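You operate a simulated robot arm through the tools that you are given. There is no shell and no other tool. Be economical: measure what you need, move in short steps, check, and stop when the job is done.

The job below is to be done with a simulated two-armed robot. You get a single attempt, and the scene is never put back.

TASK
Set both take-up knobs of belt three to 3 and run it till it tracks true.
Fine: set the knobs with the belt still switched off; true is the green band of the tracking gauge; then stop it and switch off.

It is judged by the outcome, as a careful person would: the job done as asked, and still so three seconds after it is handed in. It fails if anything else is knocked over, pushed out of place, dropped, spilled or broken.

THE ROBOT
Two 7-joint arms with fingered hands on one trunk, on a base that drives. Base frame: it is fixed to the floor where the robot stands at the start and does not move with it; the origin is under the middle of the robot, x ahead of it, y to its left, z up. Readings come in mm, degrees, newtons and seconds.
The left shoulder is at the start at [44, 124, 1206], the right one opposite. With the tool pointing down near the work surface each hand reaches from about 400 to 840 mm from the robot's upright axis, wherever it stands, measured 20 degrees to its own side. Places, roughly: blue take-up knob [500, 100, 800]; inner big block [1800, -2800, 900]; jog button of belt one [1400, -3300, 800]; jog button of belt three [300, -100, 800]; jog button of belt two [500, -1400, 800]; main switch of belt one [1300, -3100, 800]; main switch of belt three [500, -100, 800]; main switch of belt two [500, -1500, 800]; orange take-up knob [500, -200, 800]; outer big block [1400, -2800, 900]; run button of belt one [1300, -3300, 800]; run button of belt three [300, 100, 800]; run button of belt two [500, -1300, 800]; something [1400, -100, 800]; stop button of belt one [1400, -3300, 800]; stop button of belt three [300, 0, 800]. Payload 3.6 kg a hand.
The TCP of each hand is the grasp point between the finger pads, 34 mm short of the fingertips. In the tool frame z runs along the fingers and y along their closing line. Largest opening 116 mm; the body of the gripper starts 40 mm behind the TCP. The gripper is a hand of 5 fingers: y runs from the thumb to the fingers, the wrist lies at [-16, -160, -164] in the tool frame, and closing takes about 1.5 s.
Orientation is that of the tool frame in the base frame, as a unit quaternion [x, y, z, w]. With the fingers straight down and the wrist toward the robot, the tool's x, y and z point along [0, 1, 0], [1, 0, 0] and [0, 0, -1] of the base frame.

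THE INTERFACE
- The arms move only by the tool step_arm. It takes "left_deltas", "right_deltas" or both (then of equal length, played together; a hand with none holds still); each is text: rows parted by semicolons, each of 6 numbers parted by spaces: the shift along the base's x, y, z in units of 50 mm (1.0 is 50 mm), then the turn, a rotation vector about the base's x, y, z in units of 8 degrees (1.0 is 8 degrees). In form: dx dy dz rx ry rz; .... A call has 1 to 12 rows; each row shifts and turns the commanded pose from where the row before left it. "left_gripper" and "right_gripper" are, for a hand that has rows, the opening in per cent of the stroke, from 0 (shut) to 100 (fully open), set as the call begins (left out, the last holds). A call with a number of a shift or a turn outside -1 to 1 is refused whole. A row lasts 0.2 s, in which the tool goes at most 50 mm and 8.6 degrees; a call with a longer step from one row to the next is refused whole, and so is a gripper value outside its range. A pose out of reach is approached as far as the arm can. The call stops where the force on the tool passes 60 N (or 10 N more than at its start, if that is more) or the arm is blocked; 0.2 s more then pass. Each finger travels about 153 mm/s and halts on what it meets, pressing with about 29 N; the grip force reading is that of the motor and also rises with nothing between the fingers. The clock runs only during rows and for 0.2 s after the last one: add rows that do not move to give the fingers time. It gives the time, the measured TCP pose, the force on the tool (base axes), the opening and the grip force at its end, in the units of the frame above (readings bear some noise), with the torque about the TCP (base axes, N m) and any sound that the robot's microphone picked up.
- Cameras (640 x 400 px; columns grow to the right, rows downward): "scene" is now at [112.5, -17.6, 1378.2]; the picture's right is [-0.21, -0.98, -0.00], its down [-0.70, 0.15, -0.70] and it looks along [0.68, -0.15, -0.71] (base axes); focal length 214 px, centre (320, 200). "left" rides on the left gripper at [-69, -134, -110] in its tool frame; the picture's right is [-0.77, -0.19, 0.61], its down [0.59, -0.58, 0.56] and it looks along [0.25, 0.79, 0.55] (tool axes); focal length 256 px, centre (320, 200). "right" rides on the right gripper at [69, -134, -110] in its tool frame; the picture's right is [-0.77, 0.19, -0.61], its down [-0.59, -0.58, 0.57] and it looks along [-0.25, 0.80, 0.55] (tool axes); focal length 256 px, centre (320, 200). There is no depth. A picture from a camera that has moved, and an enlarged one, comes with that camera's place and axes in the base frame and with its lens. The place of the scene camera against the robot may be out by one fixed shift of up to 25 mm in any direction.
- camera(camera): a new picture of that camera. The clock stands still meanwhile.
- lift_body(by): slides the trunk up (or, below 0, down) by that many mm; the arms and the scene camera ride with it, the base frame stays. It gives what a move gives, with no picture.
- drive_base(legs): drives the robot by 1 to 6 legs, each [ahead, turn to the left] in mm and degrees, along the robot's own axes; the way and the turn of a leg run together, so that a leg with both is an arc; at most 1500 mm and 180 degrees a leg. The arms and the cameras ride along, it lands a little off, and it stops where it bumps. It gives what a move gives.
- set_fingers(index, middle, ring, little, thumb_bend, thumb_turn, hand): sets how far each is bent, from 0 (flat) to 1 (curled in); at 0.3 the hand is open as for a grip, at 0.7 the pads meet at the TCP. One left out holds its place. A second passes; each finger stops where it meets its share of the squeeze, and holds until it gets a number again. A gripper value or a shape takes the hand back. It gives what a move gives, with no picture; readings hold the bend of each and the force on index, middle, ring, little, thumb and palm. thumb_turn goes from beside the hand (0) to across from the fingers (1), as for a grip.
- preshape(shape, hand): the hand has 5 fingers and takes this shape, open, in about a second: jaw (thumb against the fingers, like two jaws); tri (thumb and two fingers); tip (a fingertip pinch); poke (one finger out to press); point (the index stretched); flat (the hand flat); cup (the hand cupped); fist (a fist). The gripper value then closes the fingers along that shape, each until it touches; the sizes above hold for jaw. It gives what a move gives, with no picture.
- head_to(pan, tilt): turns the head with the scene camera to pan (to the left, within 86 degrees either way) and tilt (down, from -29 to 69), counted from straight ahead of the robot. It gives what a move gives.
- close_up(camera, box): a new picture of the part [left, top, right, bottom] of that camera's present view, enlarged. The clock stands still meanwhile.
- hand_in(): hands the job in; it is judged then, once.

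Work in short steps. Places have to be worked out from the pictures, the camera data and where the tool is seen: move nearer, look again, correct. Check each grasp and each placing, and mend what went wrong. You have 120 turns and 88 pictures in all, those below and enlarged ones among them. Open the grippers and draw the arms clear of the work before you hand the job in, unless the task says otherwise; then end with one line.

The tools are called after "Emit:" as a command line: name --argument value ..., lists and objects as JSON in quotes. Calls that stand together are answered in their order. step_arm: Moves the arms, as the interface text tells. Its arguments: {"type":"object","properties":{"left_deltas":{"type":"string"},"left_gripper":{"type":"number"},"right_deltas":{"type":"string"},"right_gripper":{"type":"number"}},"required":[]} The other tools are called the same way: lift_body (by) slides the trunk up or down; preshape (shape, hand) gives the hand a shape; set_fingers (index, middle, ring, little, thumb_bend, thumb_turn, hand) moves the fingers one by one; drive_base (legs) drives the base; head_to (pan, tilt) turns the head that bears the scene camera; camera (camera) takes a picture; close_up (camera, box) takes an enlarged picture of a part of a camera's view; hand_in () hands the job in.

At the start:

```text
t: 0.0
left_eef_pos: [523.3, 200.7, 1111.5]
left_tool_rot: [0.707, 0.707, 0.0, -0.001]
left_contact_force: [0.5, 0.5, 0.1]
left_moment: [-0.03, 0.0, -0.02]
left_gripper_width: 115.9
left_gripper_force: 0.1
left_shape: jaw
left_bend: [0.3, 0.3, 0.3, 0.3, 0.3, 0.97]
left_finger forces: [0.0, 0.1, 0.0, 0.0, 0.0, 0.0]
right_eef_pos: [517.1, -300.7, 1194.9]
right_tool_rot: [0.707, 0.708, 0.0, 0.0]
right_contact_force: [0.3, 0.6, 0.1]
right_moment: [0.0, -0.03, 0.01]
right_gripper_width: 115.9
right_gripper_force: 0.1
right_shape: jaw
right_bend: [0.3, 0.3, 0.3, 0.3, 0.3, 0.97]
right_finger forces: [0.1, 0.0, 0.0, 0.1, 0.0, 0.0]
trunk travel left (down, up): [-400.0, 362.0]
robot x, y, heading: [0.3, -1.9, -0.0]
head pan, tilt: [-12.1, 45.6]
```

scene: 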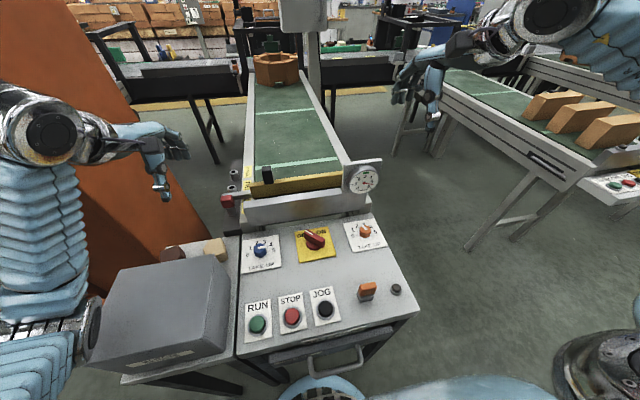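
right: 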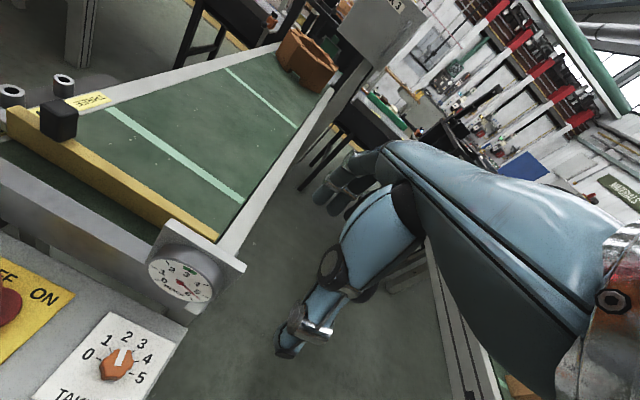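
left: 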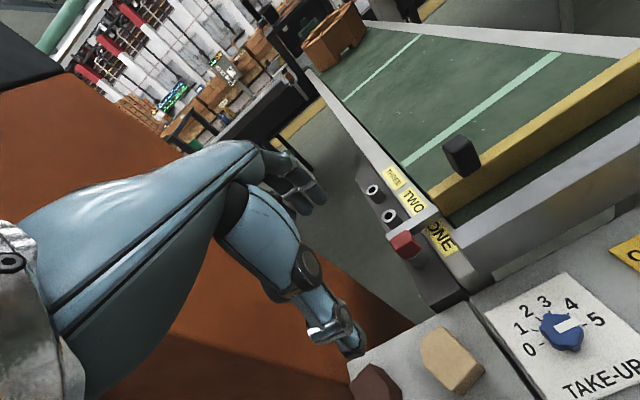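

I see the panel with two take-up knobs, a main switch, three buttons and a gauge. I'll look at the details enlarged first.

Emit:
close_up --camera "scene" --box '[230, 210, 420, 340]'

Emit:
close_up --camera "scene" --box '[210, 40, 390, 220]'

Emit:
close_up --camera "left" --box '[340, 120, 640, 400]'

Emit:
close_up --camera "right" --box '[0, 200, 260, 400]'

```text
3.08 times, centred on (325, 275) of scene
camera zoom: at [112.5, -17.6, 1378.2], right [-0.21, -0.98, 0.0], down [-0.7, 0.15, -0.7], along [0.68, -0.15, -0.71], focal length 660 px, centre (305, -31)
```

zoom: 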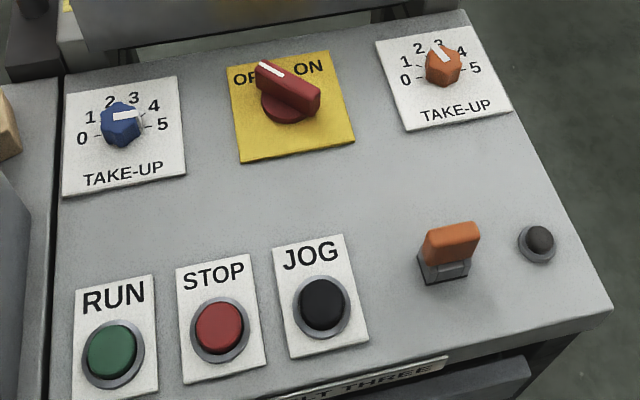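

```text
2.22 times, centred on (300, 130) of scene
camera zoom: at [112.5, -17.6, 1378.2], right [-0.21, -0.98, 0.0], down [-0.7, 0.15, -0.7], along [0.68, -0.15, -0.71], focal length 477 px, centre (364, 356)
```

zoom: 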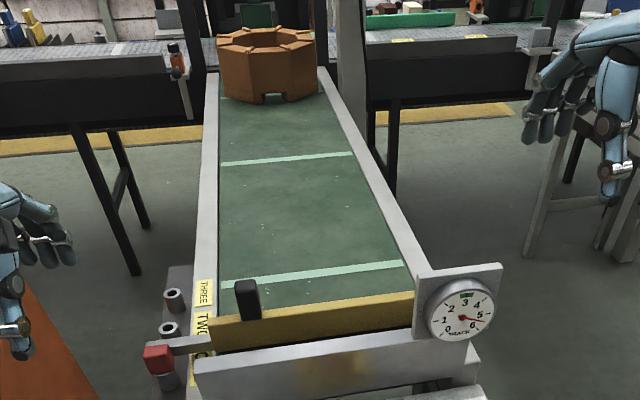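

```text
1.43 times, centred on (490, 260) of left
camera zoom: at [389.7, 131.9, 1220.5], right [-0.19, -0.77, -0.61], down [-0.58, 0.59, -0.56], along [0.79, 0.25, -0.55], focal length 366 px, centre (77, 114)
```

zoom: 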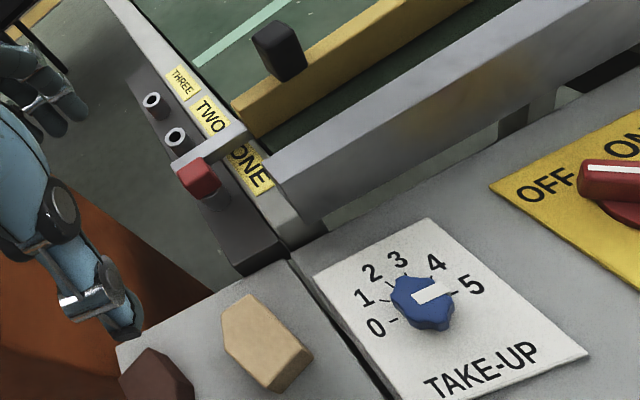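

```text
2.00 times, centred on (130, 300) of right
camera zoom: at [383.6, -230.7, 1306.5], right [0.19, -0.77, 0.61], down [-0.58, -0.59, -0.57], along [0.8, -0.25, -0.55], focal length 512 px, centre (700, 0)
```

zoom: 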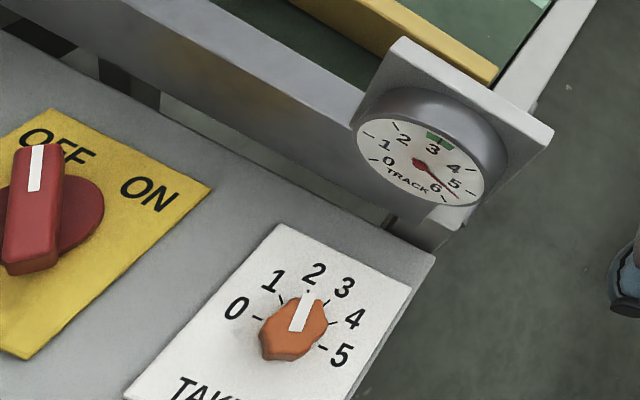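

The knobs triangulate to about [476, 83, 825] (blue) and [477, -240, 825] (orange). I'll enlarge each dial, plus the orange rocker and lamp, to read the settings.

Emit:
close_up --camera "scene" --box '[238, 230, 286, 276]'

Emit:
close_up --camera "scene" --box '[340, 212, 388, 258]'

Emit:
close_up --camera "scene" --box '[346, 262, 414, 310]'

Emit:
close_up --camera "scene" --box '[90, 230, 250, 390]'

```text
8.70 times, centred on (262, 253) of scene
camera zoom: at [112.5, -17.6, 1378.2], right [-0.21, -0.98, 0.0], down [-0.7, 0.15, -0.7], along [0.68, -0.15, -0.71], focal length 1865 px, centre (824, -261)
```

zoom: 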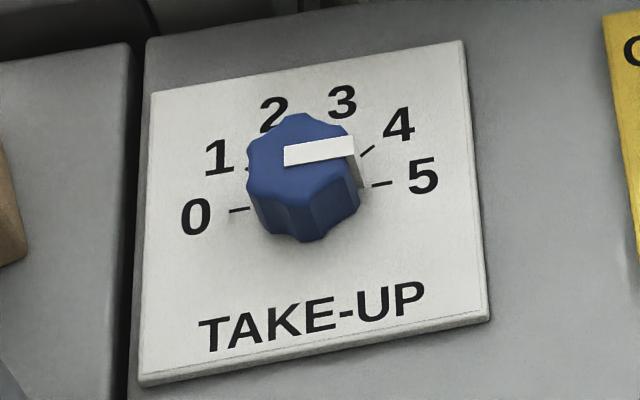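

```text
8.70 times, centred on (364, 235) of scene
camera zoom: at [112.5, -17.6, 1378.2], right [-0.21, -0.98, 0.0], down [-0.7, 0.15, -0.7], along [0.68, -0.15, -0.71], focal length 1865 px, centre (-63, -104)
```

zoom: 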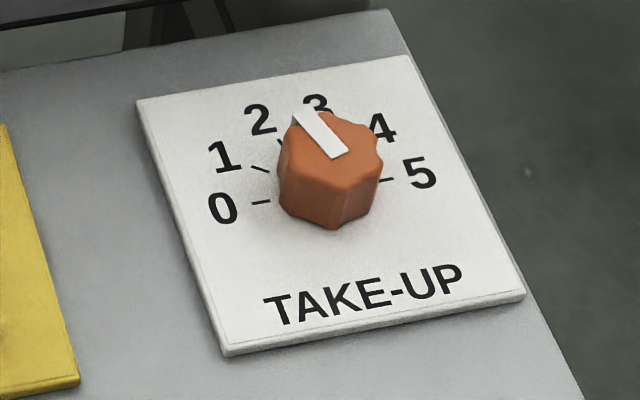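

```text
8.33 times, centred on (380, 286) of scene
camera zoom: at [112.5, -17.6, 1378.2], right [-0.21, -0.98, 0.0], down [-0.7, 0.15, -0.7], along [0.68, -0.15, -0.71], focal length 1787 px, centre (-180, -517)
```

zoom: 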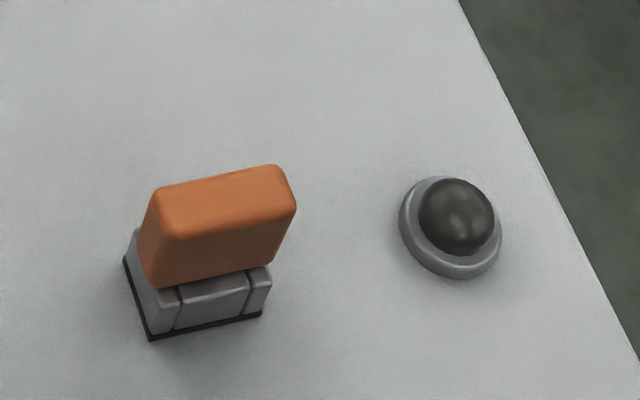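

```text
2.50 times, centred on (170, 310) of scene
camera zoom: at [112.5, -17.6, 1378.2], right [-0.21, -0.98, 0.0], down [-0.7, 0.15, -0.7], along [0.68, -0.15, -0.71], focal length 536 px, centre (695, -75)
```

zoom: 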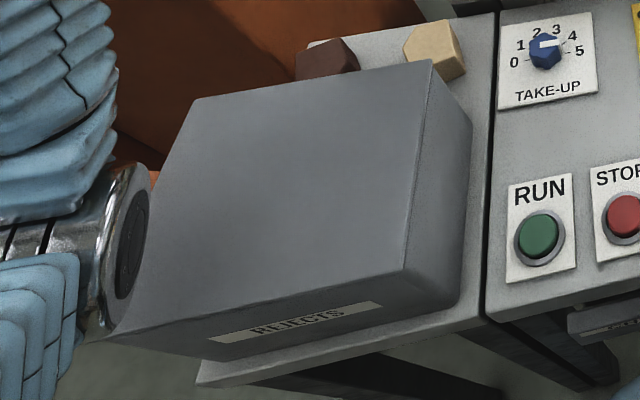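

Blue reads about 5 and orange about 2, switch OFF, gauge near 5.3. I'll put the left hand in a tri shape and bring it above the blue knob, turned about -48° for the coming counter-clockwise twist.

Emit:
preshape --hand "left" --shape "tri"

Emit:
step_arm --left_deltas "-0.15 -0.4 -0.45 0 0 -1;-0.15 -0.4 -0.45 0 0 -1;-0.15 -0.4 -0.45 0 0 -1;-0.15 -0.4 -0.45 0 0 -1;-0.17 -0.4 -0.45 0 0 -1;-0.17 -0.35 -0.45 0 0 -1"

Emit:
camera --camera "left"

Emit:
camera --camera "scene"

```text
t: 0.9
left_eef_pos: [524.1, 200.2, 1112.1]
left_tool_rot: [0.707, 0.708, 0.0, 0.001]
left_contact_force: [-0.7, -0.6, -0.9]
left_moment: [0.02, 0.01, 0.0]
left_gripper_width: 115.6
left_gripper_force: 0.1
left_shape: tri
left_bend: [0.3, 0.3, 0.98, 0.98, 0.3, 0.97]
left_finger forces: [0.1, 0.1, 0.1, 0.0, 0.0, 0.1]
right_eef_pos: [518.2, -301.4, 1196.2]
right_tool_rot: [0.708, 0.707, -0.001, 0.001]
right_contact_force: [-0.4, -0.2, 1.8]
right_moment: [-0.02, 0.0, 0.03]
right_gripper_width: 115.9
right_gripper_force: 0.0
right_shape: jaw
right_bend: [0.3, 0.3, 0.3, 0.3, 0.3, 0.97]
right_finger forces: [0.1, 0.0, 0.0, 0.0, 0.0, 0.0]
trunk travel left (down, up): [-400.0, 362.0]
robot x, y, heading: [0.8, 0.1, 0.2]
head pan, tilt: [-12.1, 45.6]
```

```text
t: 2.3
left_eef_pos: [476.8, 83.5, 975.9]
left_tool_rot: [0.934, 0.358, -0.001, 0.0]
left_contact_force: [0.4, 0.1, 0.1]
left_moment: [0.0, -0.01, 0.02]
left_gripper_width: 115.9
left_gripper_force: 0.0
left_shape: tri
left_bend: [0.3, 0.3, 0.98, 0.98, 0.3, 0.97]
left_finger forces: [0.0, 0.0, 0.0, 0.0, 0.0, 0.1]
right_eef_pos: [517.3, -300.3, 1195.9]
right_tool_rot: [0.707, 0.707, 0.0, 0.001]
right_contact_force: [-0.5, -0.8, -0.3]
right_moment: [0.0, 0.0, 0.02]
right_gripper_width: 115.6
right_gripper_force: 0.1
right_shape: jaw
right_bend: [0.3, 0.3, 0.3, 0.3, 0.3, 0.97]
right_finger forces: [0.0, 0.1, 0.0, 0.1, 0.0, 0.0]
trunk travel left (down, up): [-400.0, 362.0]
robot x, y, heading: [2.4, 1.6, 0.0]
head pan, tilt: [-12.1, 45.6]
```

```text
76 pictures are left
camera left: at [336.8, 137.7, 1085.4], right [-0.7, -0.37, -0.61], down [0.05, 0.82, -0.57], along [0.71, -0.43, -0.55], focal length 256 px, centre (320, 200)
```

left: 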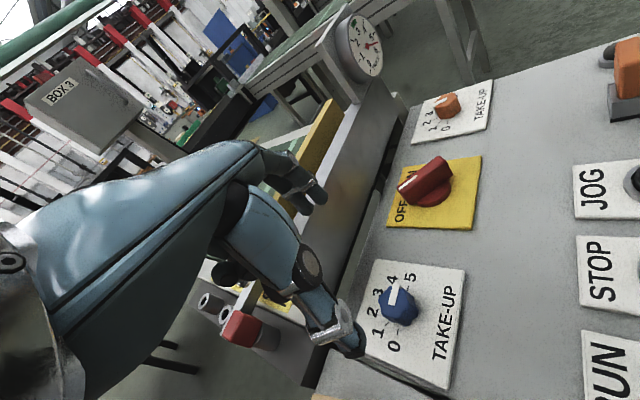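

```text
75 pictures are left
camera scene: at [112.6, -17.5, 1378.2], right [-0.21, -0.98, 0.0], down [-0.7, 0.15, -0.7], along [0.68, -0.15, -0.71], focal length 214 px, centre (320, 200)
```

scene: 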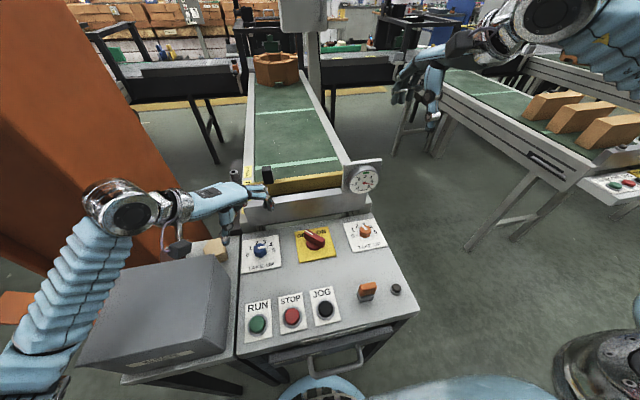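

The blue knob confirms at [476, 82]. I'll lower to TCP z≈850 with the hand open and look.

Emit:
step_arm --left_deltas "0 0 -0.6 0 0 0;0 0 -0.6 0 0 0;0 0 -0.6 0 0 0;0 0 -0.6 0 0 0;0 0 0 0 0 0"

Emit:
close_up --camera "scene" --box '[200, 200, 320, 290]'

Emit:
camera --camera "left"

```text
t: 3.5
left_eef_pos: [478.3, 84.5, 856.1]
left_tool_rot: [0.933, 0.359, 0.0, 0.0]
left_contact_force: [-0.5, 0.0, -0.2]
left_moment: [0.01, -0.01, 0.03]
left_gripper_width: 116.1
left_gripper_force: 0.0
left_shape: tri
left_bend: [0.3, 0.3, 0.98, 0.98, 0.3, 0.97]
left_finger forces: [0.1, 0.0, 0.0, 0.0, 0.1, 0.1]
right_eef_pos: [518.5, -300.4, 1195.3]
right_tool_rot: [0.707, 0.707, 0.001, 0.0]
right_contact_force: [0.6, -0.4, -0.2]
right_moment: [0.01, -0.03, 0.0]
right_gripper_width: 115.8
right_gripper_force: 0.0
right_shape: jaw
right_bend: [0.3, 0.3, 0.3, 0.3, 0.3, 0.97]
right_finger forces: [0.0, 0.1, 0.0, 0.0, 0.0, 0.0]
trunk travel left (down, up): [-400.0, 362.0]
robot x, y, heading: [-1.2, -1.0, -0.2]
head pan, tilt: [-12.1, 45.6]
```

```text
4.44 times, centred on (260, 245) of scene
camera zoom: at [112.4, -17.6, 1378.3], right [-0.21, -0.98, 0.0], down [-0.7, 0.15, -0.7], along [0.68, -0.15, -0.71], focal length 953 px, centre (587, 0)
```

zoom: 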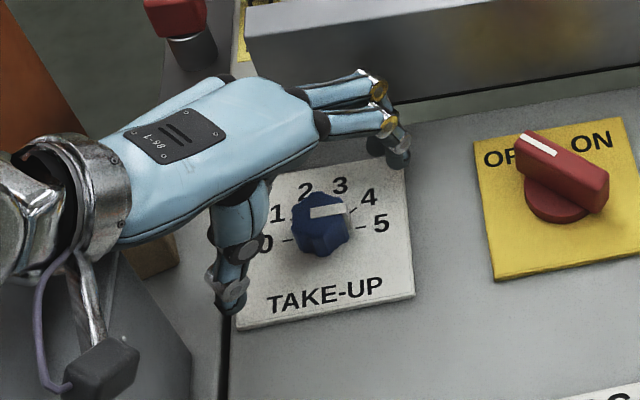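

```text
73 pictures are left
camera left: at [335.9, 137.6, 965.6], right [-0.7, -0.38, -0.61], down [0.05, 0.82, -0.57], along [0.72, -0.43, -0.55], focal length 256 px, centre (320, 200)
```

left: 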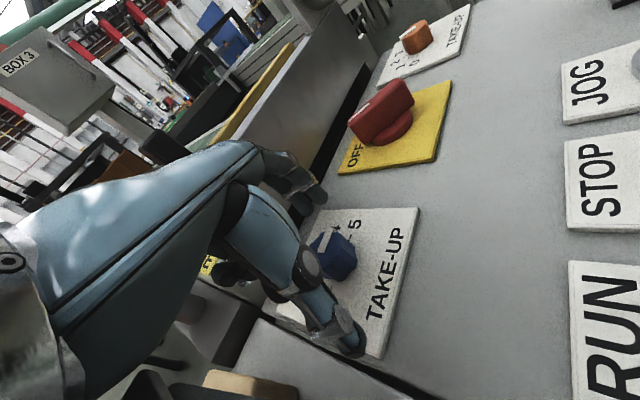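

The fingers straddle the knob well. I'll lower another 9 mm and close gently, then look.

Emit:
step_arm --left_deltas "0 0 -0.18 0 0 0;0 0 0 0 0 0"

Emit:
step_arm --left_deltas "0 0 0 0 0 0;0 0 0 0 0 0;0 0 0 0 0 0;0 0 0 0 0 0;0 0 0 0 0 0;0 0 0 0 0 0;0 0 0 0 0 0;0 0 0 0 0 0" --left_gripper 0

Emit:
close_up --camera "scene" --box '[200, 200, 320, 290]'

```text
t: 4.1
left_eef_pos: [478.0, 84.8, 851.6]
left_tool_rot: [0.933, 0.359, 0.003, 0.002]
left_contact_force: [4.9, 4.1, 34.2]
left_moment: [2.42, 2.36, -0.61]
left_gripper_width: 115.7
left_gripper_force: 0.0
left_shape: tri
left_bend: [0.3, 0.3, 0.98, 0.98, 0.3, 0.97]
left_finger forces: [0.1, 0.0, 0.0, 0.0, 0.0, 0.0]
right_eef_pos: [516.4, -299.9, 1197.4]
right_tool_rot: [0.707, 0.707, 0.001, 0.0]
right_contact_force: [0.4, 1.1, -0.6]
right_moment: [0.01, 0.02, -0.02]
right_gripper_width: 115.9
right_gripper_force: 0.1
right_shape: jaw
right_bend: [0.3, 0.3, 0.3, 0.3, 0.3, 0.97]
right_finger forces: [0.0, 0.0, 0.1, 0.1, 0.1, 0.0]
trunk travel left (down, up): [-400.0, 362.0]
robot x, y, heading: [-3.3, -1.1, -0.1]
head pan, tilt: [-12.1, 45.6]
```

```text
t: 5.9
left_eef_pos: [478.9, 84.7, 850.4]
left_tool_rot: [0.933, 0.359, 0.003, 0.001]
left_contact_force: [8.1, 4.4, 44.5]
left_moment: [3.37, 3.1, -0.76]
left_gripper_width: 28.0
left_gripper_force: 28.8
left_shape: tri
left_bend: [0.58, 0.56, 1.0, 1.0, 0.7, 1.0]
left_finger forces: [12.8, 13.5, 0.0, 0.1, 28.9, 0.0]
right_eef_pos: [516.0, -302.7, 1196.1]
right_tool_rot: [0.707, 0.707, 0.001, 0.0]
right_contact_force: [0.4, 0.3, -0.2]
right_moment: [-0.03, 0.01, 0.03]
right_gripper_width: 115.8
right_gripper_force: 0.1
right_shape: jaw
right_bend: [0.3, 0.3, 0.3, 0.3, 0.3, 0.97]
right_finger forces: [0.0, 0.1, 0.0, 0.1, 0.0, 0.1]
trunk travel left (down, up): [-400.0, 362.0]
robot x, y, heading: [-1.4, 4.3, 0.1]
head pan, tilt: [-12.1, 45.6]
```

```text
4.44 times, centred on (260, 245) of scene
camera zoom: at [110.3, -18.3, 1378.6], right [-0.21, -0.98, 0.0], down [-0.7, 0.15, -0.7], along [0.69, -0.15, -0.71], focal length 953 px, centre (587, 0)
```

zoom: 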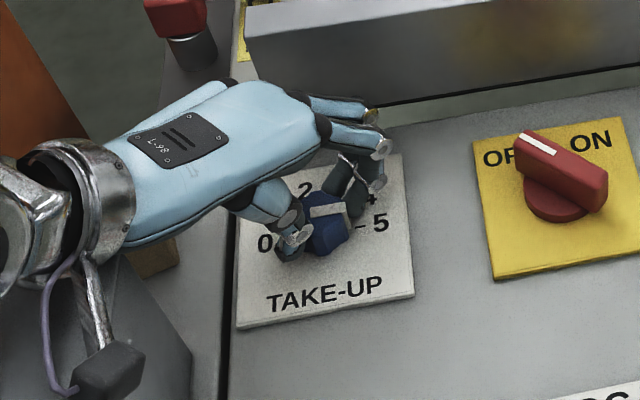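

The knob is gripped, with the tips pressing on the plate (44 N). I'll ease up 4 mm, then turn 24° counter-clockwise and look.

Emit:
step_arm --left_deltas "0 0 -0 0 0 0;0 0 0.09 0 0 0;0 0 0 0 0 0.75;0 0 0 0 0 0.75;0 0 0 0 0 0.75;0 0 0 0 0 0.75;0 0 0 0 0 0"

Emit:
close_up --camera "scene" --box '[200, 200, 320, 290]'

```text
t: 7.5
left_eef_pos: [476.4, 84.3, 851.3]
left_tool_rot: [0.838, 0.545, 0.0, -0.001]
left_contact_force: [7.7, -0.2, 7.3]
left_moment: [-0.17, -0.56, -0.01]
left_gripper_width: 28.5
left_gripper_force: 29.0
left_shape: tri
left_bend: [0.6, 0.54, 1.0, 1.0, 0.7, 1.0]
left_finger forces: [17.0, 19.2, 0.0, 0.0, 26.4, 0.0]
right_eef_pos: [517.4, -301.3, 1195.9]
right_tool_rot: [0.707, 0.707, 0.0, 0.0]
right_contact_force: [1.0, 0.3, -0.3]
right_moment: [0.0, -0.01, 0.03]
right_gripper_width: 115.9
right_gripper_force: 0.0
right_shape: jaw
right_bend: [0.3, 0.3, 0.3, 0.3, 0.3, 0.97]
right_finger forces: [0.1, 0.1, 0.1, 0.0, 0.0, 0.0]
trunk travel left (down, up): [-400.0, 362.0]
robot x, y, heading: [3.2, -2.7, 0.1]
head pan, tilt: [-12.1, 45.6]
```

```text
4.44 times, centred on (260, 245) of scene
camera zoom: at [112.4, -17.9, 1378.2], right [-0.21, -0.98, 0.0], down [-0.7, 0.15, -0.7], along [0.68, -0.15, -0.71], focal length 953 px, centre (587, 0)
```

zoom: 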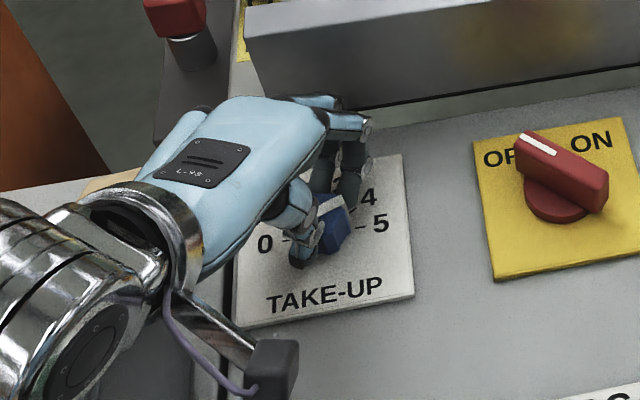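

The knob follows the hand. I'll turn 24° more and look again.

Emit:
step_arm --left_deltas "0 0 0 0 0 0.75;0 0 0 0 0 0.75;0 0 0 0 0 0.75;0 0 0 0 0 0.75;0 0 0 0 0 0"

Emit:
close_up --camera "scene" --box '[230, 220, 290, 280]'

```text
t: 8.7
left_eef_pos: [474.9, 82.2, 852.5]
left_tool_rot: [0.706, 0.708, 0.002, 0.001]
left_contact_force: [5.5, 4.8, 9.2]
left_moment: [0.23, -0.41, 0.03]
left_gripper_width: 28.9
left_gripper_force: 28.5
left_shape: tri
left_bend: [0.64, 0.54, 1.0, 1.0, 0.7, 1.0]
left_finger forces: [17.4, 21.5, 0.0, 0.0, 28.8, 0.1]
right_eef_pos: [516.1, -300.9, 1196.7]
right_tool_rot: [0.707, 0.707, 0.001, 0.001]
right_contact_force: [0.0, 0.1, 0.4]
right_moment: [0.03, 0.0, -0.01]
right_gripper_width: 115.6
right_gripper_force: 0.1
right_shape: jaw
right_bend: [0.3, 0.3, 0.3, 0.3, 0.3, 0.97]
right_finger forces: [0.0, 0.0, 0.0, 0.1, 0.0, 0.0]
trunk travel left (down, up): [-400.0, 362.0]
robot x, y, heading: [2.8, 0.6, 0.1]
head pan, tilt: [-12.1, 45.6]
```

```text
6.67 times, centred on (260, 250) of scene
camera zoom: at [109.2, -17.7, 1378.4], right [-0.21, -0.98, 0.0], down [-0.7, 0.15, -0.7], along [0.69, -0.15, -0.71], focal length 1430 px, centre (720, -133)
```

zoom: 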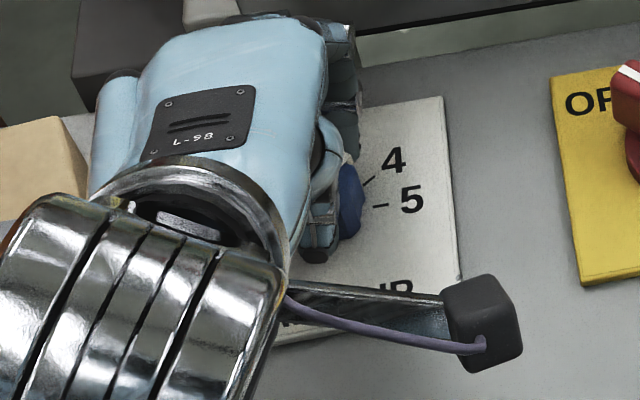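

The hand now hides the dial, so I'll open, rise and shift away sideways to read it.

Emit:
step_arm --left_deltas "0 0 0 0 0 0;0 0 0 0 0 0;0 0 0 0 0 0;0 0 0 0 0 0;0 0 0.5 0 0 0;0 0 1 0 0 0;0 0 1 0 0 -1;0 0 0 0 0 -1;0 0 0 0 0 -1;0 0 0 0 0 -1;0 0 0 0 0 -1;0 0 0 0 0 -1" --left_gripper 100

Emit:
close_up --camera "scene" --box '[238, 230, 286, 276]'

Emit:
close_up --camera "left" --box '[340, 230, 480, 400]'

```text
t: 11.3
left_eef_pos: [475.7, 84.3, 977.0]
left_tool_rot: [0.934, 0.357, 0.0, 0.0]
left_contact_force: [-0.1, -0.3, 0.4]
left_moment: [0.03, 0.04, 0.0]
left_gripper_width: 116.0
left_gripper_force: 0.0
left_shape: tri
left_bend: [0.3, 0.3, 0.98, 0.98, 0.3, 0.97]
left_finger forces: [0.0, 0.1, 0.0, 0.0, 0.0, 0.0]
right_eef_pos: [517.9, -299.9, 1196.1]
right_tool_rot: [0.707, 0.707, 0.0, 0.0]
right_contact_force: [0.2, 0.1, -1.0]
right_moment: [-0.01, 0.0, 0.01]
right_gripper_width: 116.1
right_gripper_force: 0.1
right_shape: jaw
right_bend: [0.3, 0.3, 0.3, 0.3, 0.3, 0.97]
right_finger forces: [0.0, 0.0, 0.0, 0.1, 0.1, 0.0]
trunk travel left (down, up): [-400.0, 362.0]
robot x, y, heading: [1.3, -0.6, -0.0]
head pan, tilt: [-12.1, 45.6]
```

```text
8.70 times, centred on (262, 253) of scene
camera zoom: at [112.7, -17.1, 1378.2], right [-0.21, -0.98, 0.0], down [-0.7, 0.15, -0.7], along [0.68, -0.15, -0.71], focal length 1865 px, centre (824, -261)
```

zoom: 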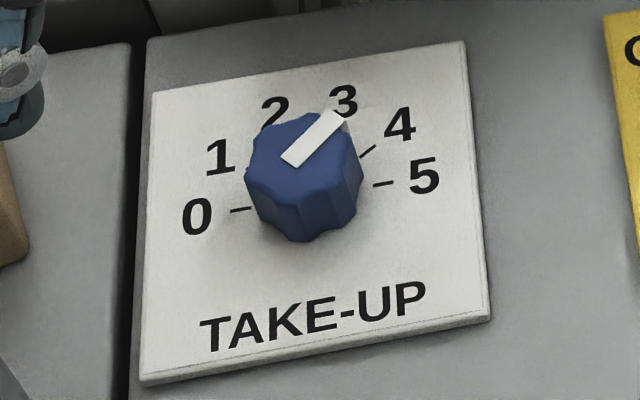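

```text
2.35 times, centred on (410, 315) of left
camera zoom: at [335.8, 137.7, 1086.0], right [-0.7, -0.37, -0.61], down [0.05, 0.82, -0.57], along [0.71, -0.43, -0.55], focal length 602 px, centre (108, -71)
```

zoom: 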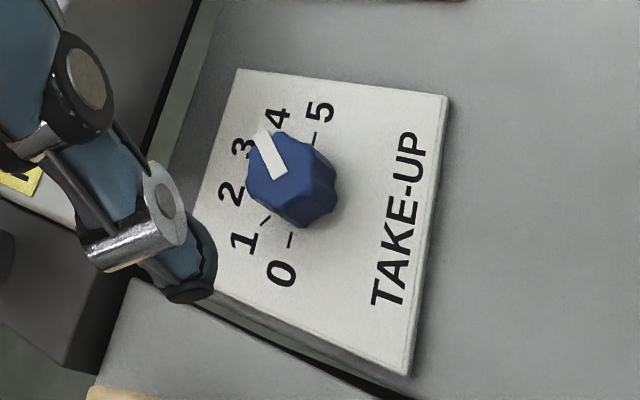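

Ray-casting: pointer at ≈46° right of straight-up, while mark 3 lies at 18° (36° per digit); about 28° remains. I'll regrip and turn 28° more.

Emit:
step_arm --left_deltas "0 -0.03 -0.8 0 0 0;0 0 -0.8 0 0 0;0 0 -0.84 0 0 0;0 0 0 0 0 0"

Emit:
step_arm --left_deltas "0 0 0 0 0 0;0 0 0 0 0 0;0 0 0 0 0 0;0 0 0 0 0 0;0 0 0 0 0 0;0 0 0 0 0 0;0 0 0 0 0 0;0 0 0 0 0 0.87;0 0 0 0 0 0.87;0 0 0 0 0 0.88;0 0 0 0 0 0.88;0 0 0 0 0 0" --left_gripper 0

Emit:
step_arm --left_deltas "0 0 0 0 0 0;0 0 0 0 0 0;0 0 0 0 0 0;0 0 0 0 0 0;0 0 0.5 0 0 0;0 0 1 0 0 0;0 0 1 0 0 -1;0 0 0 0 0 -1;0 0 0 0 0 -1;0 0 0 0 0 -0.5" --left_gripper 100

Emit:
close_up --camera "scene" --box '[238, 230, 286, 276]'

Emit:
close_up --camera "left" --box '[340, 230, 480, 400]'

```text
t: 12.3
left_eef_pos: [475.5, 77.4, 855.1]
left_tool_rot: [0.934, 0.358, 0.002, -0.002]
left_contact_force: [0.8, -0.4, 0.3]
left_moment: [0.0, 0.01, 0.0]
left_gripper_width: 115.9
left_gripper_force: 0.0
left_shape: tri
left_bend: [0.3, 0.3, 0.98, 0.98, 0.3, 0.97]
left_finger forces: [0.0, 0.0, 0.1, 0.0, 0.1, 0.0]
right_eef_pos: [514.2, -307.1, 1196.0]
right_tool_rot: [0.706, 0.708, 0.002, -0.001]
right_contact_force: [-0.4, -0.9, 0.1]
right_moment: [0.03, 0.01, 0.01]
right_gripper_width: 115.9
right_gripper_force: 0.0
right_shape: jaw
right_bend: [0.3, 0.3, 0.3, 0.3, 0.3, 0.97]
right_finger forces: [0.2, 0.0, 0.0, 0.0, 0.0, 0.0]
trunk travel left (down, up): [-400.0, 362.0]
robot x, y, heading: [0.5, 2.7, -0.0]
head pan, tilt: [-12.1, 45.6]
```

```text
t: 14.9
left_eef_pos: [473.5, 80.4, 856.7]
left_tool_rot: [0.819, 0.573, 0.002, 0.004]
left_contact_force: [10.0, -15.0, 7.2]
left_moment: [-0.43, -0.34, -0.1]
left_gripper_width: 25.4
left_gripper_force: 29.3
left_shape: tri
left_bend: [0.68, 0.54, 1.0, 1.0, 0.7, 1.0]
left_finger forces: [18.6, 19.8, 0.0, 0.0, 24.2, 0.1]
right_eef_pos: [513.1, -301.9, 1196.4]
right_tool_rot: [0.707, 0.707, 0.001, 0.0]
right_contact_force: [0.1, -0.3, 0.1]
right_moment: [0.0, 0.03, 0.01]
right_gripper_width: 115.7
right_gripper_force: 0.1
right_shape: jaw
right_bend: [0.3, 0.3, 0.3, 0.3, 0.3, 0.97]
right_finger forces: [0.1, 0.0, 0.0, 0.0, 0.0, 0.1]
trunk travel left (down, up): [-400.0, 362.0]
robot x, y, heading: [-1.4, -0.2, 0.1]
head pan, tilt: [-12.1, 45.6]
```

```text
t: 17.1
left_eef_pos: [476.2, 81.5, 979.3]
left_tool_rot: [0.934, 0.358, 0.0, 0.0]
left_contact_force: [0.5, -0.1, -0.1]
left_moment: [0.02, -0.01, -0.02]
left_gripper_width: 115.9
left_gripper_force: 0.1
left_shape: tri
left_bend: [0.3, 0.3, 0.98, 0.98, 0.3, 0.97]
left_finger forces: [0.0, 0.0, 0.0, 0.1, 0.1, 0.0]
right_eef_pos: [518.3, -301.5, 1194.7]
right_tool_rot: [0.707, 0.707, 0.001, 0.0]
right_contact_force: [-0.3, 0.6, -0.7]
right_moment: [0.01, -0.01, 0.01]
right_gripper_width: 116.0
right_gripper_force: 0.1
right_shape: jaw
right_bend: [0.3, 0.3, 0.3, 0.3, 0.3, 0.97]
right_finger forces: [0.0, 0.0, 0.1, 0.0, 0.0, 0.0]
trunk travel left (down, up): [-400.0, 362.0]
robot x, y, heading: [-2.3, -1.1, -0.1]
head pan, tilt: [-12.1, 45.6]
```

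```text
8.70 times, centred on (262, 253) of scene
camera zoom: at [112.5, -17.5, 1378.2], right [-0.21, -0.98, 0.0], down [-0.7, 0.15, -0.7], along [0.68, -0.15, -0.71], focal length 1865 px, centre (824, -261)
```

zoom: 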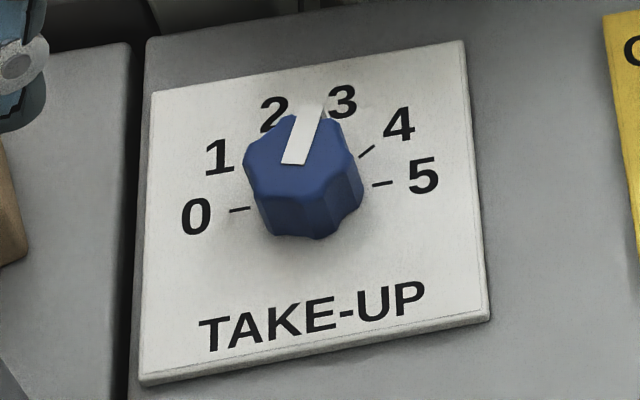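

```text
2.35 times, centred on (410, 315) of left
camera zoom: at [335.7, 136.0, 1089.4], right [-0.7, -0.37, -0.61], down [0.05, 0.82, -0.57], along [0.71, -0.43, -0.55], focal length 602 px, centre (108, -71)
```

zoom: 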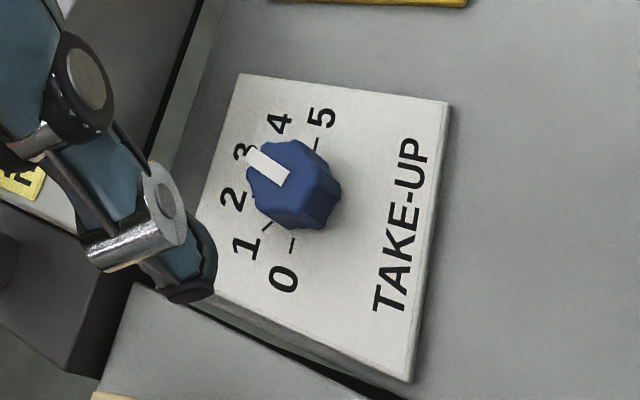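

Blue now measures 17–21°, i.e. 3. Now the right hand: tri shape, over the orange knob at [477, -240], pre-turned +48° for a clockwise twist of about 38°.

Emit:
preshape --hand "right" --shape "tri"

Emit:
step_arm --right_deltas "-0.13 0.2 -0.73 0 0 1;-0.13 0.2 -0.73 0 0 1;-0.13 0.2 -0.73 0 0 1;-0.13 0.2 -0.73 0 0 1;-0.14 0.2 -0.73 0 0 1;-0.14 0.21 -0.73 0 0 1;0 0 0 0 0 0"

Emit:
camera --camera "right"

Emit:
camera --camera "scene"

```text
t: 18.0
left_eef_pos: [477.2, 83.3, 980.1]
left_tool_rot: [0.934, 0.358, 0.0, 0.0]
left_contact_force: [-1.3, 0.1, 0.8]
left_moment: [-0.01, 0.0, 0.01]
left_gripper_width: 115.9
left_gripper_force: 0.1
left_shape: tri
left_bend: [0.3, 0.3, 0.98, 0.98, 0.3, 0.97]
left_finger forces: [0.0, 0.1, 0.0, 0.1, 0.1, 0.1]
right_eef_pos: [518.2, -300.1, 1196.2]
right_tool_rot: [0.707, 0.707, 0.0, 0.0]
right_contact_force: [0.5, 0.3, 0.3]
right_moment: [0.0, -0.01, 0.03]
right_gripper_width: 115.7
right_gripper_force: 0.2
right_shape: tri
right_bend: [0.3, 0.3, 0.98, 0.98, 0.3, 0.97]
right_finger forces: [0.0, 0.0, 0.0, 0.1, 0.0, 0.0]
trunk travel left (down, up): [-400.0, 362.0]
robot x, y, heading: [0.1, -1.0, 0.3]
head pan, tilt: [-12.1, 45.6]
```

```text
t: 19.6
left_eef_pos: [476.3, 82.3, 979.3]
left_tool_rot: [0.934, 0.358, 0.0, 0.0]
left_contact_force: [-0.7, 0.8, -0.5]
left_moment: [-0.03, -0.02, 0.02]
left_gripper_width: 115.9
left_gripper_force: 0.0
left_shape: tri
left_bend: [0.3, 0.3, 0.98, 0.98, 0.3, 0.97]
left_finger forces: [0.0, 0.0, 0.1, 0.1, 0.0, 0.0]
right_eef_pos: [494.7, -213.8, 1033.8]
right_tool_rot: [0.443, 0.896, -0.006, -0.002]
right_contact_force: [0.0, -0.1, 0.0]
right_moment: [-0.03, -0.02, -0.01]
right_gripper_width: 116.1
right_gripper_force: 0.0
right_shape: tri
right_bend: [0.3, 0.3, 0.98, 0.98, 0.3, 0.97]
right_finger forces: [0.1, 0.1, 0.0, 0.0, 0.0, 0.0]
right hand out of reach, approached as far as the arm can: row 4, 5, 6
trunk travel left (down, up): [-400.0, 362.0]
robot x, y, heading: [-0.5, -0.5, 0.1]
head pan, tilt: [-12.1, 45.6]
```

```text
65 pictures are left
camera right: at [348.0, -238.6, 1147.1], right [0.62, -0.49, 0.61], down [-0.1, -0.82, -0.56], along [0.78, 0.28, -0.56], focal length 256 px, centre (320, 200)
```

right: 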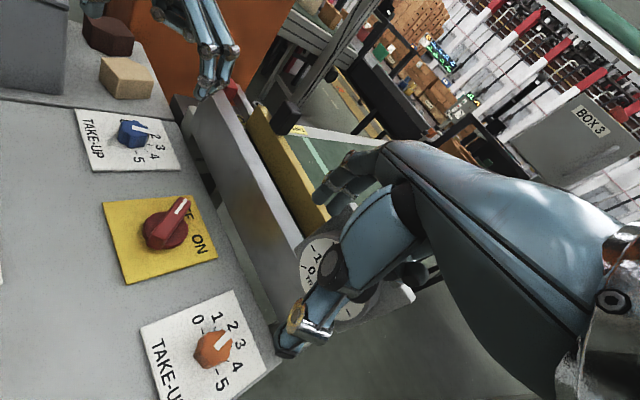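

```text
64 pictures are left
camera scene: at [112.5, -16.9, 1378.3], right [-0.21, -0.98, 0.0], down [-0.7, 0.15, -0.7], along [0.68, -0.15, -0.71], focal length 214 px, centre (320, 200)
```

scene: 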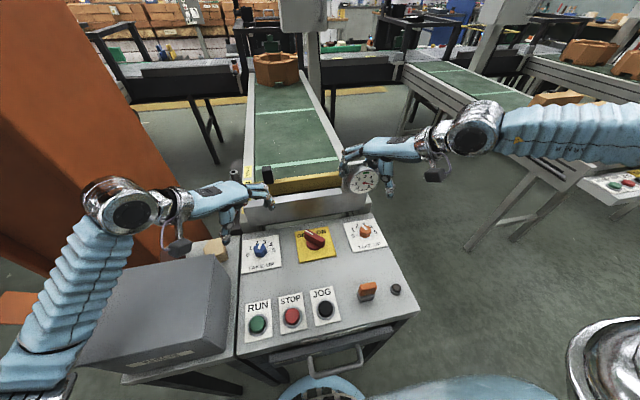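

The right arm couldn't reach +48°. I'll take back 17° and move toward [477, -240, 975].

Emit:
step_arm --right_deltas "-0.1 -0.2 0 0 0 -1;-0.1 -0.2 0 0 0 -1;-0.1 -0.1 -0.3 0 0 0;-0.05 -0.03 -0.3 0 0 0;0 0 -0.3 0 0 0;0 0 -0.2 0 0 0"

```text
t: 21.0
left_eef_pos: [471.2, 83.9, 983.9]
left_tool_rot: [0.934, 0.357, 0.003, 0.002]
left_contact_force: [0.0, -0.3, 0.7]
left_moment: [-0.01, -0.03, -0.02]
left_gripper_width: 116.0
left_gripper_force: 0.0
left_shape: tri
left_bend: [0.3, 0.3, 0.98, 0.98, 0.3, 0.97]
left_finger forces: [0.1, 0.0, 0.0, 0.1, 0.0, 0.1]
right_eef_pos: [474.6, -234.1, 993.1]
right_tool_rot: [0.558, 0.83, 0.005, 0.006]
right_contact_force: [-17.5, 9.2, 49.7]
right_moment: [1.95, -4.33, 1.35]
right_gripper_width: 115.9
right_gripper_force: 0.0
right_shape: tri
right_bend: [0.3, 0.29, 0.98, 0.98, 0.3, 0.97]
right_finger forces: [0.1, 51.8, 0.0, 0.0, 0.0, 0.0]
trunk travel left (down, up): [-400.0, 362.0]
robot x, y, heading: [-0.0, -0.4, -0.5]
head pan, tilt: [-12.1, 45.6]
```

The middle finger touched something (50 N at z≈993). I back up at once and look.

Emit:
step_arm --right_deltas "0 0 0.4 0 0 0;0 0 0.4 0 0 0"

Emit:
camera --camera "right"

Emit:
camera --camera "scene"

Emit:
camera --camera "left"

```text
t: 21.6
left_eef_pos: [475.4, 80.9, 980.3]
left_tool_rot: [0.935, 0.355, 0.0, 0.0]
left_contact_force: [-0.1, -0.3, 0.8]
left_moment: [0.01, -0.04, 0.08]
left_gripper_width: 115.9
left_gripper_force: 0.1
left_shape: tri
left_bend: [0.3, 0.3, 0.98, 0.98, 0.3, 0.97]
left_finger forces: [0.0, 0.1, 0.0, 0.0, 0.0, 0.0]
right_eef_pos: [475.6, -241.1, 1022.8]
right_tool_rot: [0.564, 0.826, -0.003, -0.001]
right_contact_force: [2.6, 17.0, 11.3]
right_moment: [0.79, -0.89, 1.29]
right_gripper_width: 115.9
right_gripper_force: 0.0
right_shape: tri
right_bend: [0.3, 0.26, 0.98, 0.98, 0.3, 0.97]
right_finger forces: [0.1, 19.0, 0.1, 0.0, 0.0, 0.1]
trunk travel left (down, up): [-400.0, 362.0]
robot x, y, heading: [0.8, -1.1, 0.2]
head pan, tilt: [-12.1, 45.6]
```

```text
63 pictures are left
camera right: at [326.9, -224.1, 1134.1], right [0.46, -0.65, 0.61], down [-0.33, -0.76, -0.56], along [0.83, 0.06, -0.56], focal length 256 px, centre (320, 200)
```

right: 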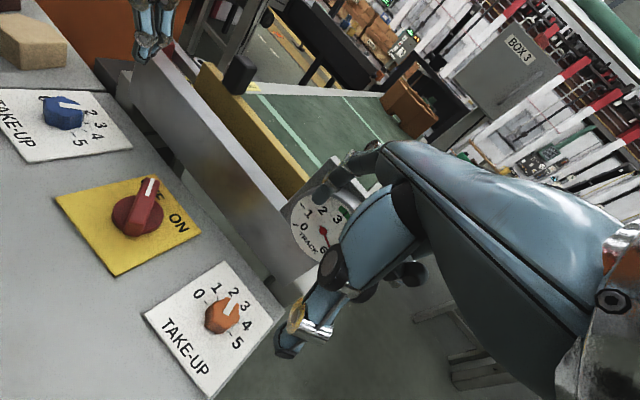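

```text
62 pictures are left
camera scene: at [110.3, -14.7, 1378.6], right [-0.21, -0.98, 0.0], down [-0.7, 0.15, -0.7], along [0.69, -0.15, -0.71], focal length 214 px, centre (320, 200)
```

scene: 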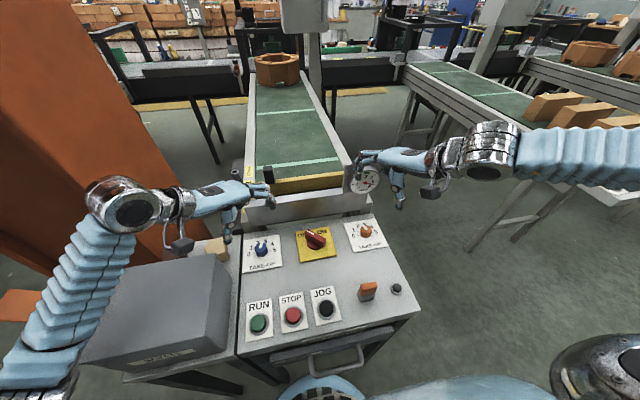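

```text
61 pictures are left
camera left: at [334.6, 135.9, 1089.9], right [-0.7, -0.37, -0.61], down [0.06, 0.82, -0.57], along [0.71, -0.43, -0.55], focal length 256 px, centre (320, 200)
```

left: 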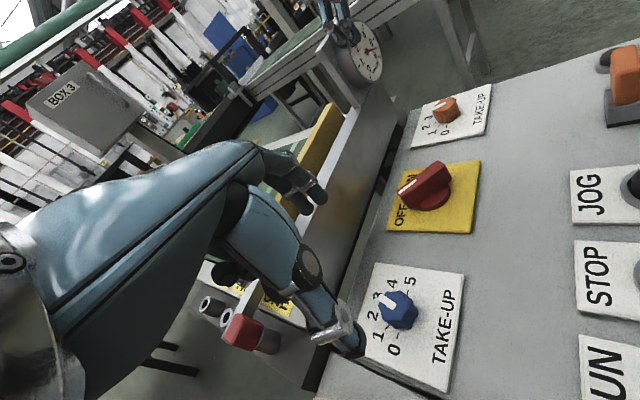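

The gauge sits at about [529, -234, 1002], right above and behind the orange knob, and a finger grazed it. I'll back off toward the robot first, then come in low under the gauge.

Emit:
step_arm --right_deltas "-0.2 -0.1 0.4 0 0 0;-0.6 0 0.4 0 0 0;-0.6 0.1 0 0 0 0"

Emit:
close_up --camera "left" --box '[300, 0, 500, 140]'

Emit:
close_up --camera "scene" --box '[310, 130, 430, 250]'

```text
t: 22.4
left_eef_pos: [477.2, 84.2, 980.4]
left_tool_rot: [0.933, 0.359, 0.0, 0.001]
left_contact_force: [-0.4, 0.2, -0.8]
left_moment: [0.0, -0.01, 0.0]
left_gripper_width: 116.0
left_gripper_force: 0.0
left_shape: tri
left_bend: [0.3, 0.3, 0.98, 0.98, 0.3, 0.97]
left_finger forces: [0.0, 0.0, 0.0, 0.0, 0.0, 0.0]
right_eef_pos: [406.7, -241.1, 1059.9]
right_tool_rot: [0.562, 0.827, -0.006, -0.003]
right_contact_force: [0.4, 0.3, 0.4]
right_moment: [-0.01, 0.01, -0.02]
right_gripper_width: 115.9
right_gripper_force: 0.0
right_shape: tri
right_bend: [0.3, 0.3, 0.98, 0.98, 0.3, 0.97]
right_finger forces: [0.0, 0.0, 0.0, 0.1, 0.0, 0.1]
trunk travel left (down, up): [-400.0, 362.0]
robot x, y, heading: [1.6, 1.9, 0.0]
head pan, tilt: [-12.1, 45.6]
```

```text
2.86 times, centred on (400, 70) of left
camera zoom: at [335.0, 136.4, 1089.4], right [-0.7, -0.38, -0.61], down [0.05, 0.82, -0.57], along [0.72, -0.42, -0.55], focal length 731 px, centre (91, 571)
```

zoom: 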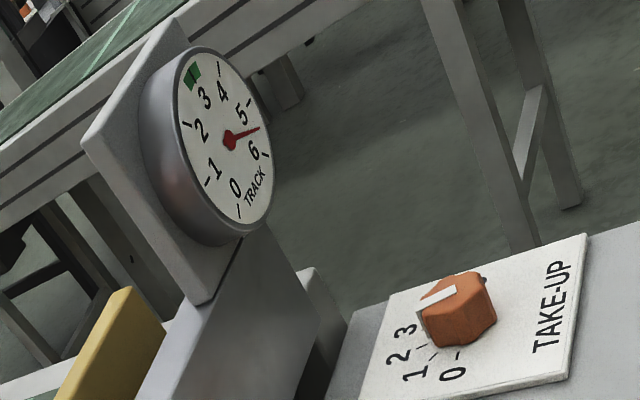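

```text
3.33 times, centred on (370, 190) of scene
camera zoom: at [111.8, -17.4, 1378.3], right [-0.21, -0.98, 0.0], down [-0.7, 0.15, -0.7], along [0.68, -0.15, -0.71], focal length 715 px, centre (153, 233)
```

zoom: 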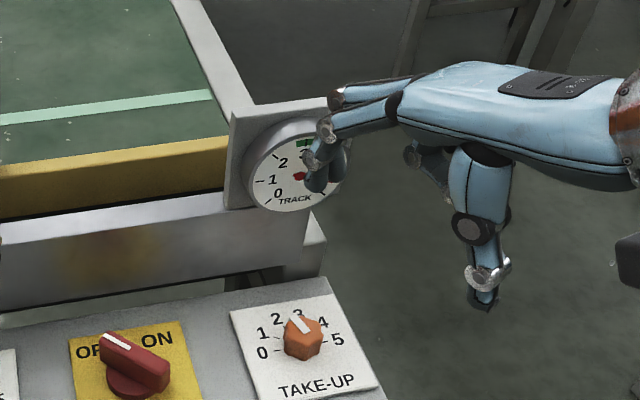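

Gauge is undisturbed. I'll part-close the hand to 55% so it protrudes less, lower at x≈407 to z 880, and check before going forward under the gauge.

Emit:
step_arm --right_deltas "0 0 -0.72 0 0 0;0 0 -0.72 0 0 0;0 0 -0.72 0 0 0;0 0 -0.72 0 0 0;0 0 -0.72 0 0 0;0 0 0 0 0 0" --right_gripper 55

Emit:
camera --camera "scene"

Emit:
camera --camera "left"

```text
t: 23.8
left_eef_pos: [476.6, 82.6, 979.5]
left_tool_rot: [0.933, 0.359, 0.0, 0.0]
left_contact_force: [0.4, 0.3, -0.2]
left_moment: [-0.02, -0.03, -0.01]
left_gripper_width: 116.0
left_gripper_force: 0.1
left_shape: tri
left_bend: [0.3, 0.3, 0.98, 0.98, 0.3, 0.97]
left_finger forces: [0.0, 0.0, 0.0, 0.0, 0.0, 0.0]
right_eef_pos: [407.6, -241.5, 879.5]
right_tool_rot: [0.564, 0.826, -0.006, -0.003]
right_contact_force: [-0.6, -0.7, -0.9]
right_moment: [-0.01, -0.04, 0.01]
right_gripper_width: 63.8
right_gripper_force: 0.0
right_shape: tri
right_bend: [0.42, 0.43, 0.98, 0.98, 0.62, 0.99]
right_finger forces: [0.0, 0.0, 0.0, 0.0, 0.1, 0.1]
trunk travel left (down, up): [-400.0, 362.0]
robot x, y, heading: [0.2, 4.4, 0.0]
head pan, tilt: [-12.1, 45.6]
```

```text
58 pictures are left
camera scene: at [112.4, -17.2, 1378.3], right [-0.21, -0.98, 0.0], down [-0.7, 0.15, -0.7], along [0.68, -0.15, -0.71], focal length 214 px, centre (320, 200)
```

scene: 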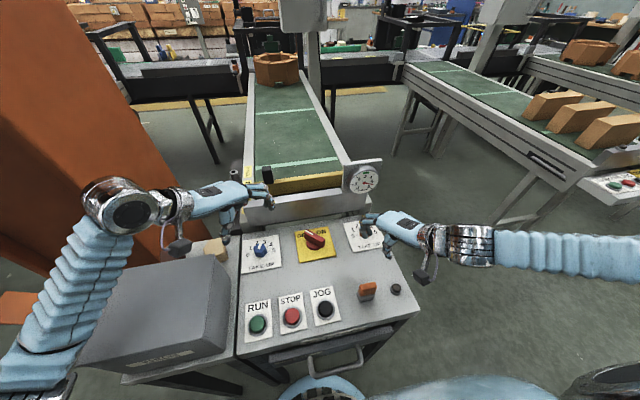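

```text
57 pictures are left
camera left: at [335.8, 136.0, 1089.4], right [-0.7, -0.38, -0.61], down [0.05, 0.82, -0.57], along [0.72, -0.43, -0.55], focal length 256 px, centre (320, 200)
```

left: 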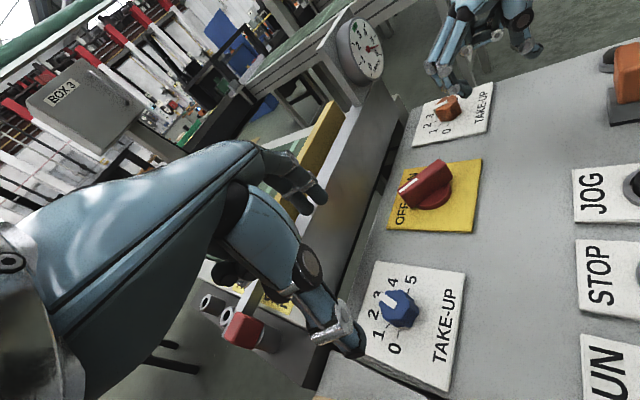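

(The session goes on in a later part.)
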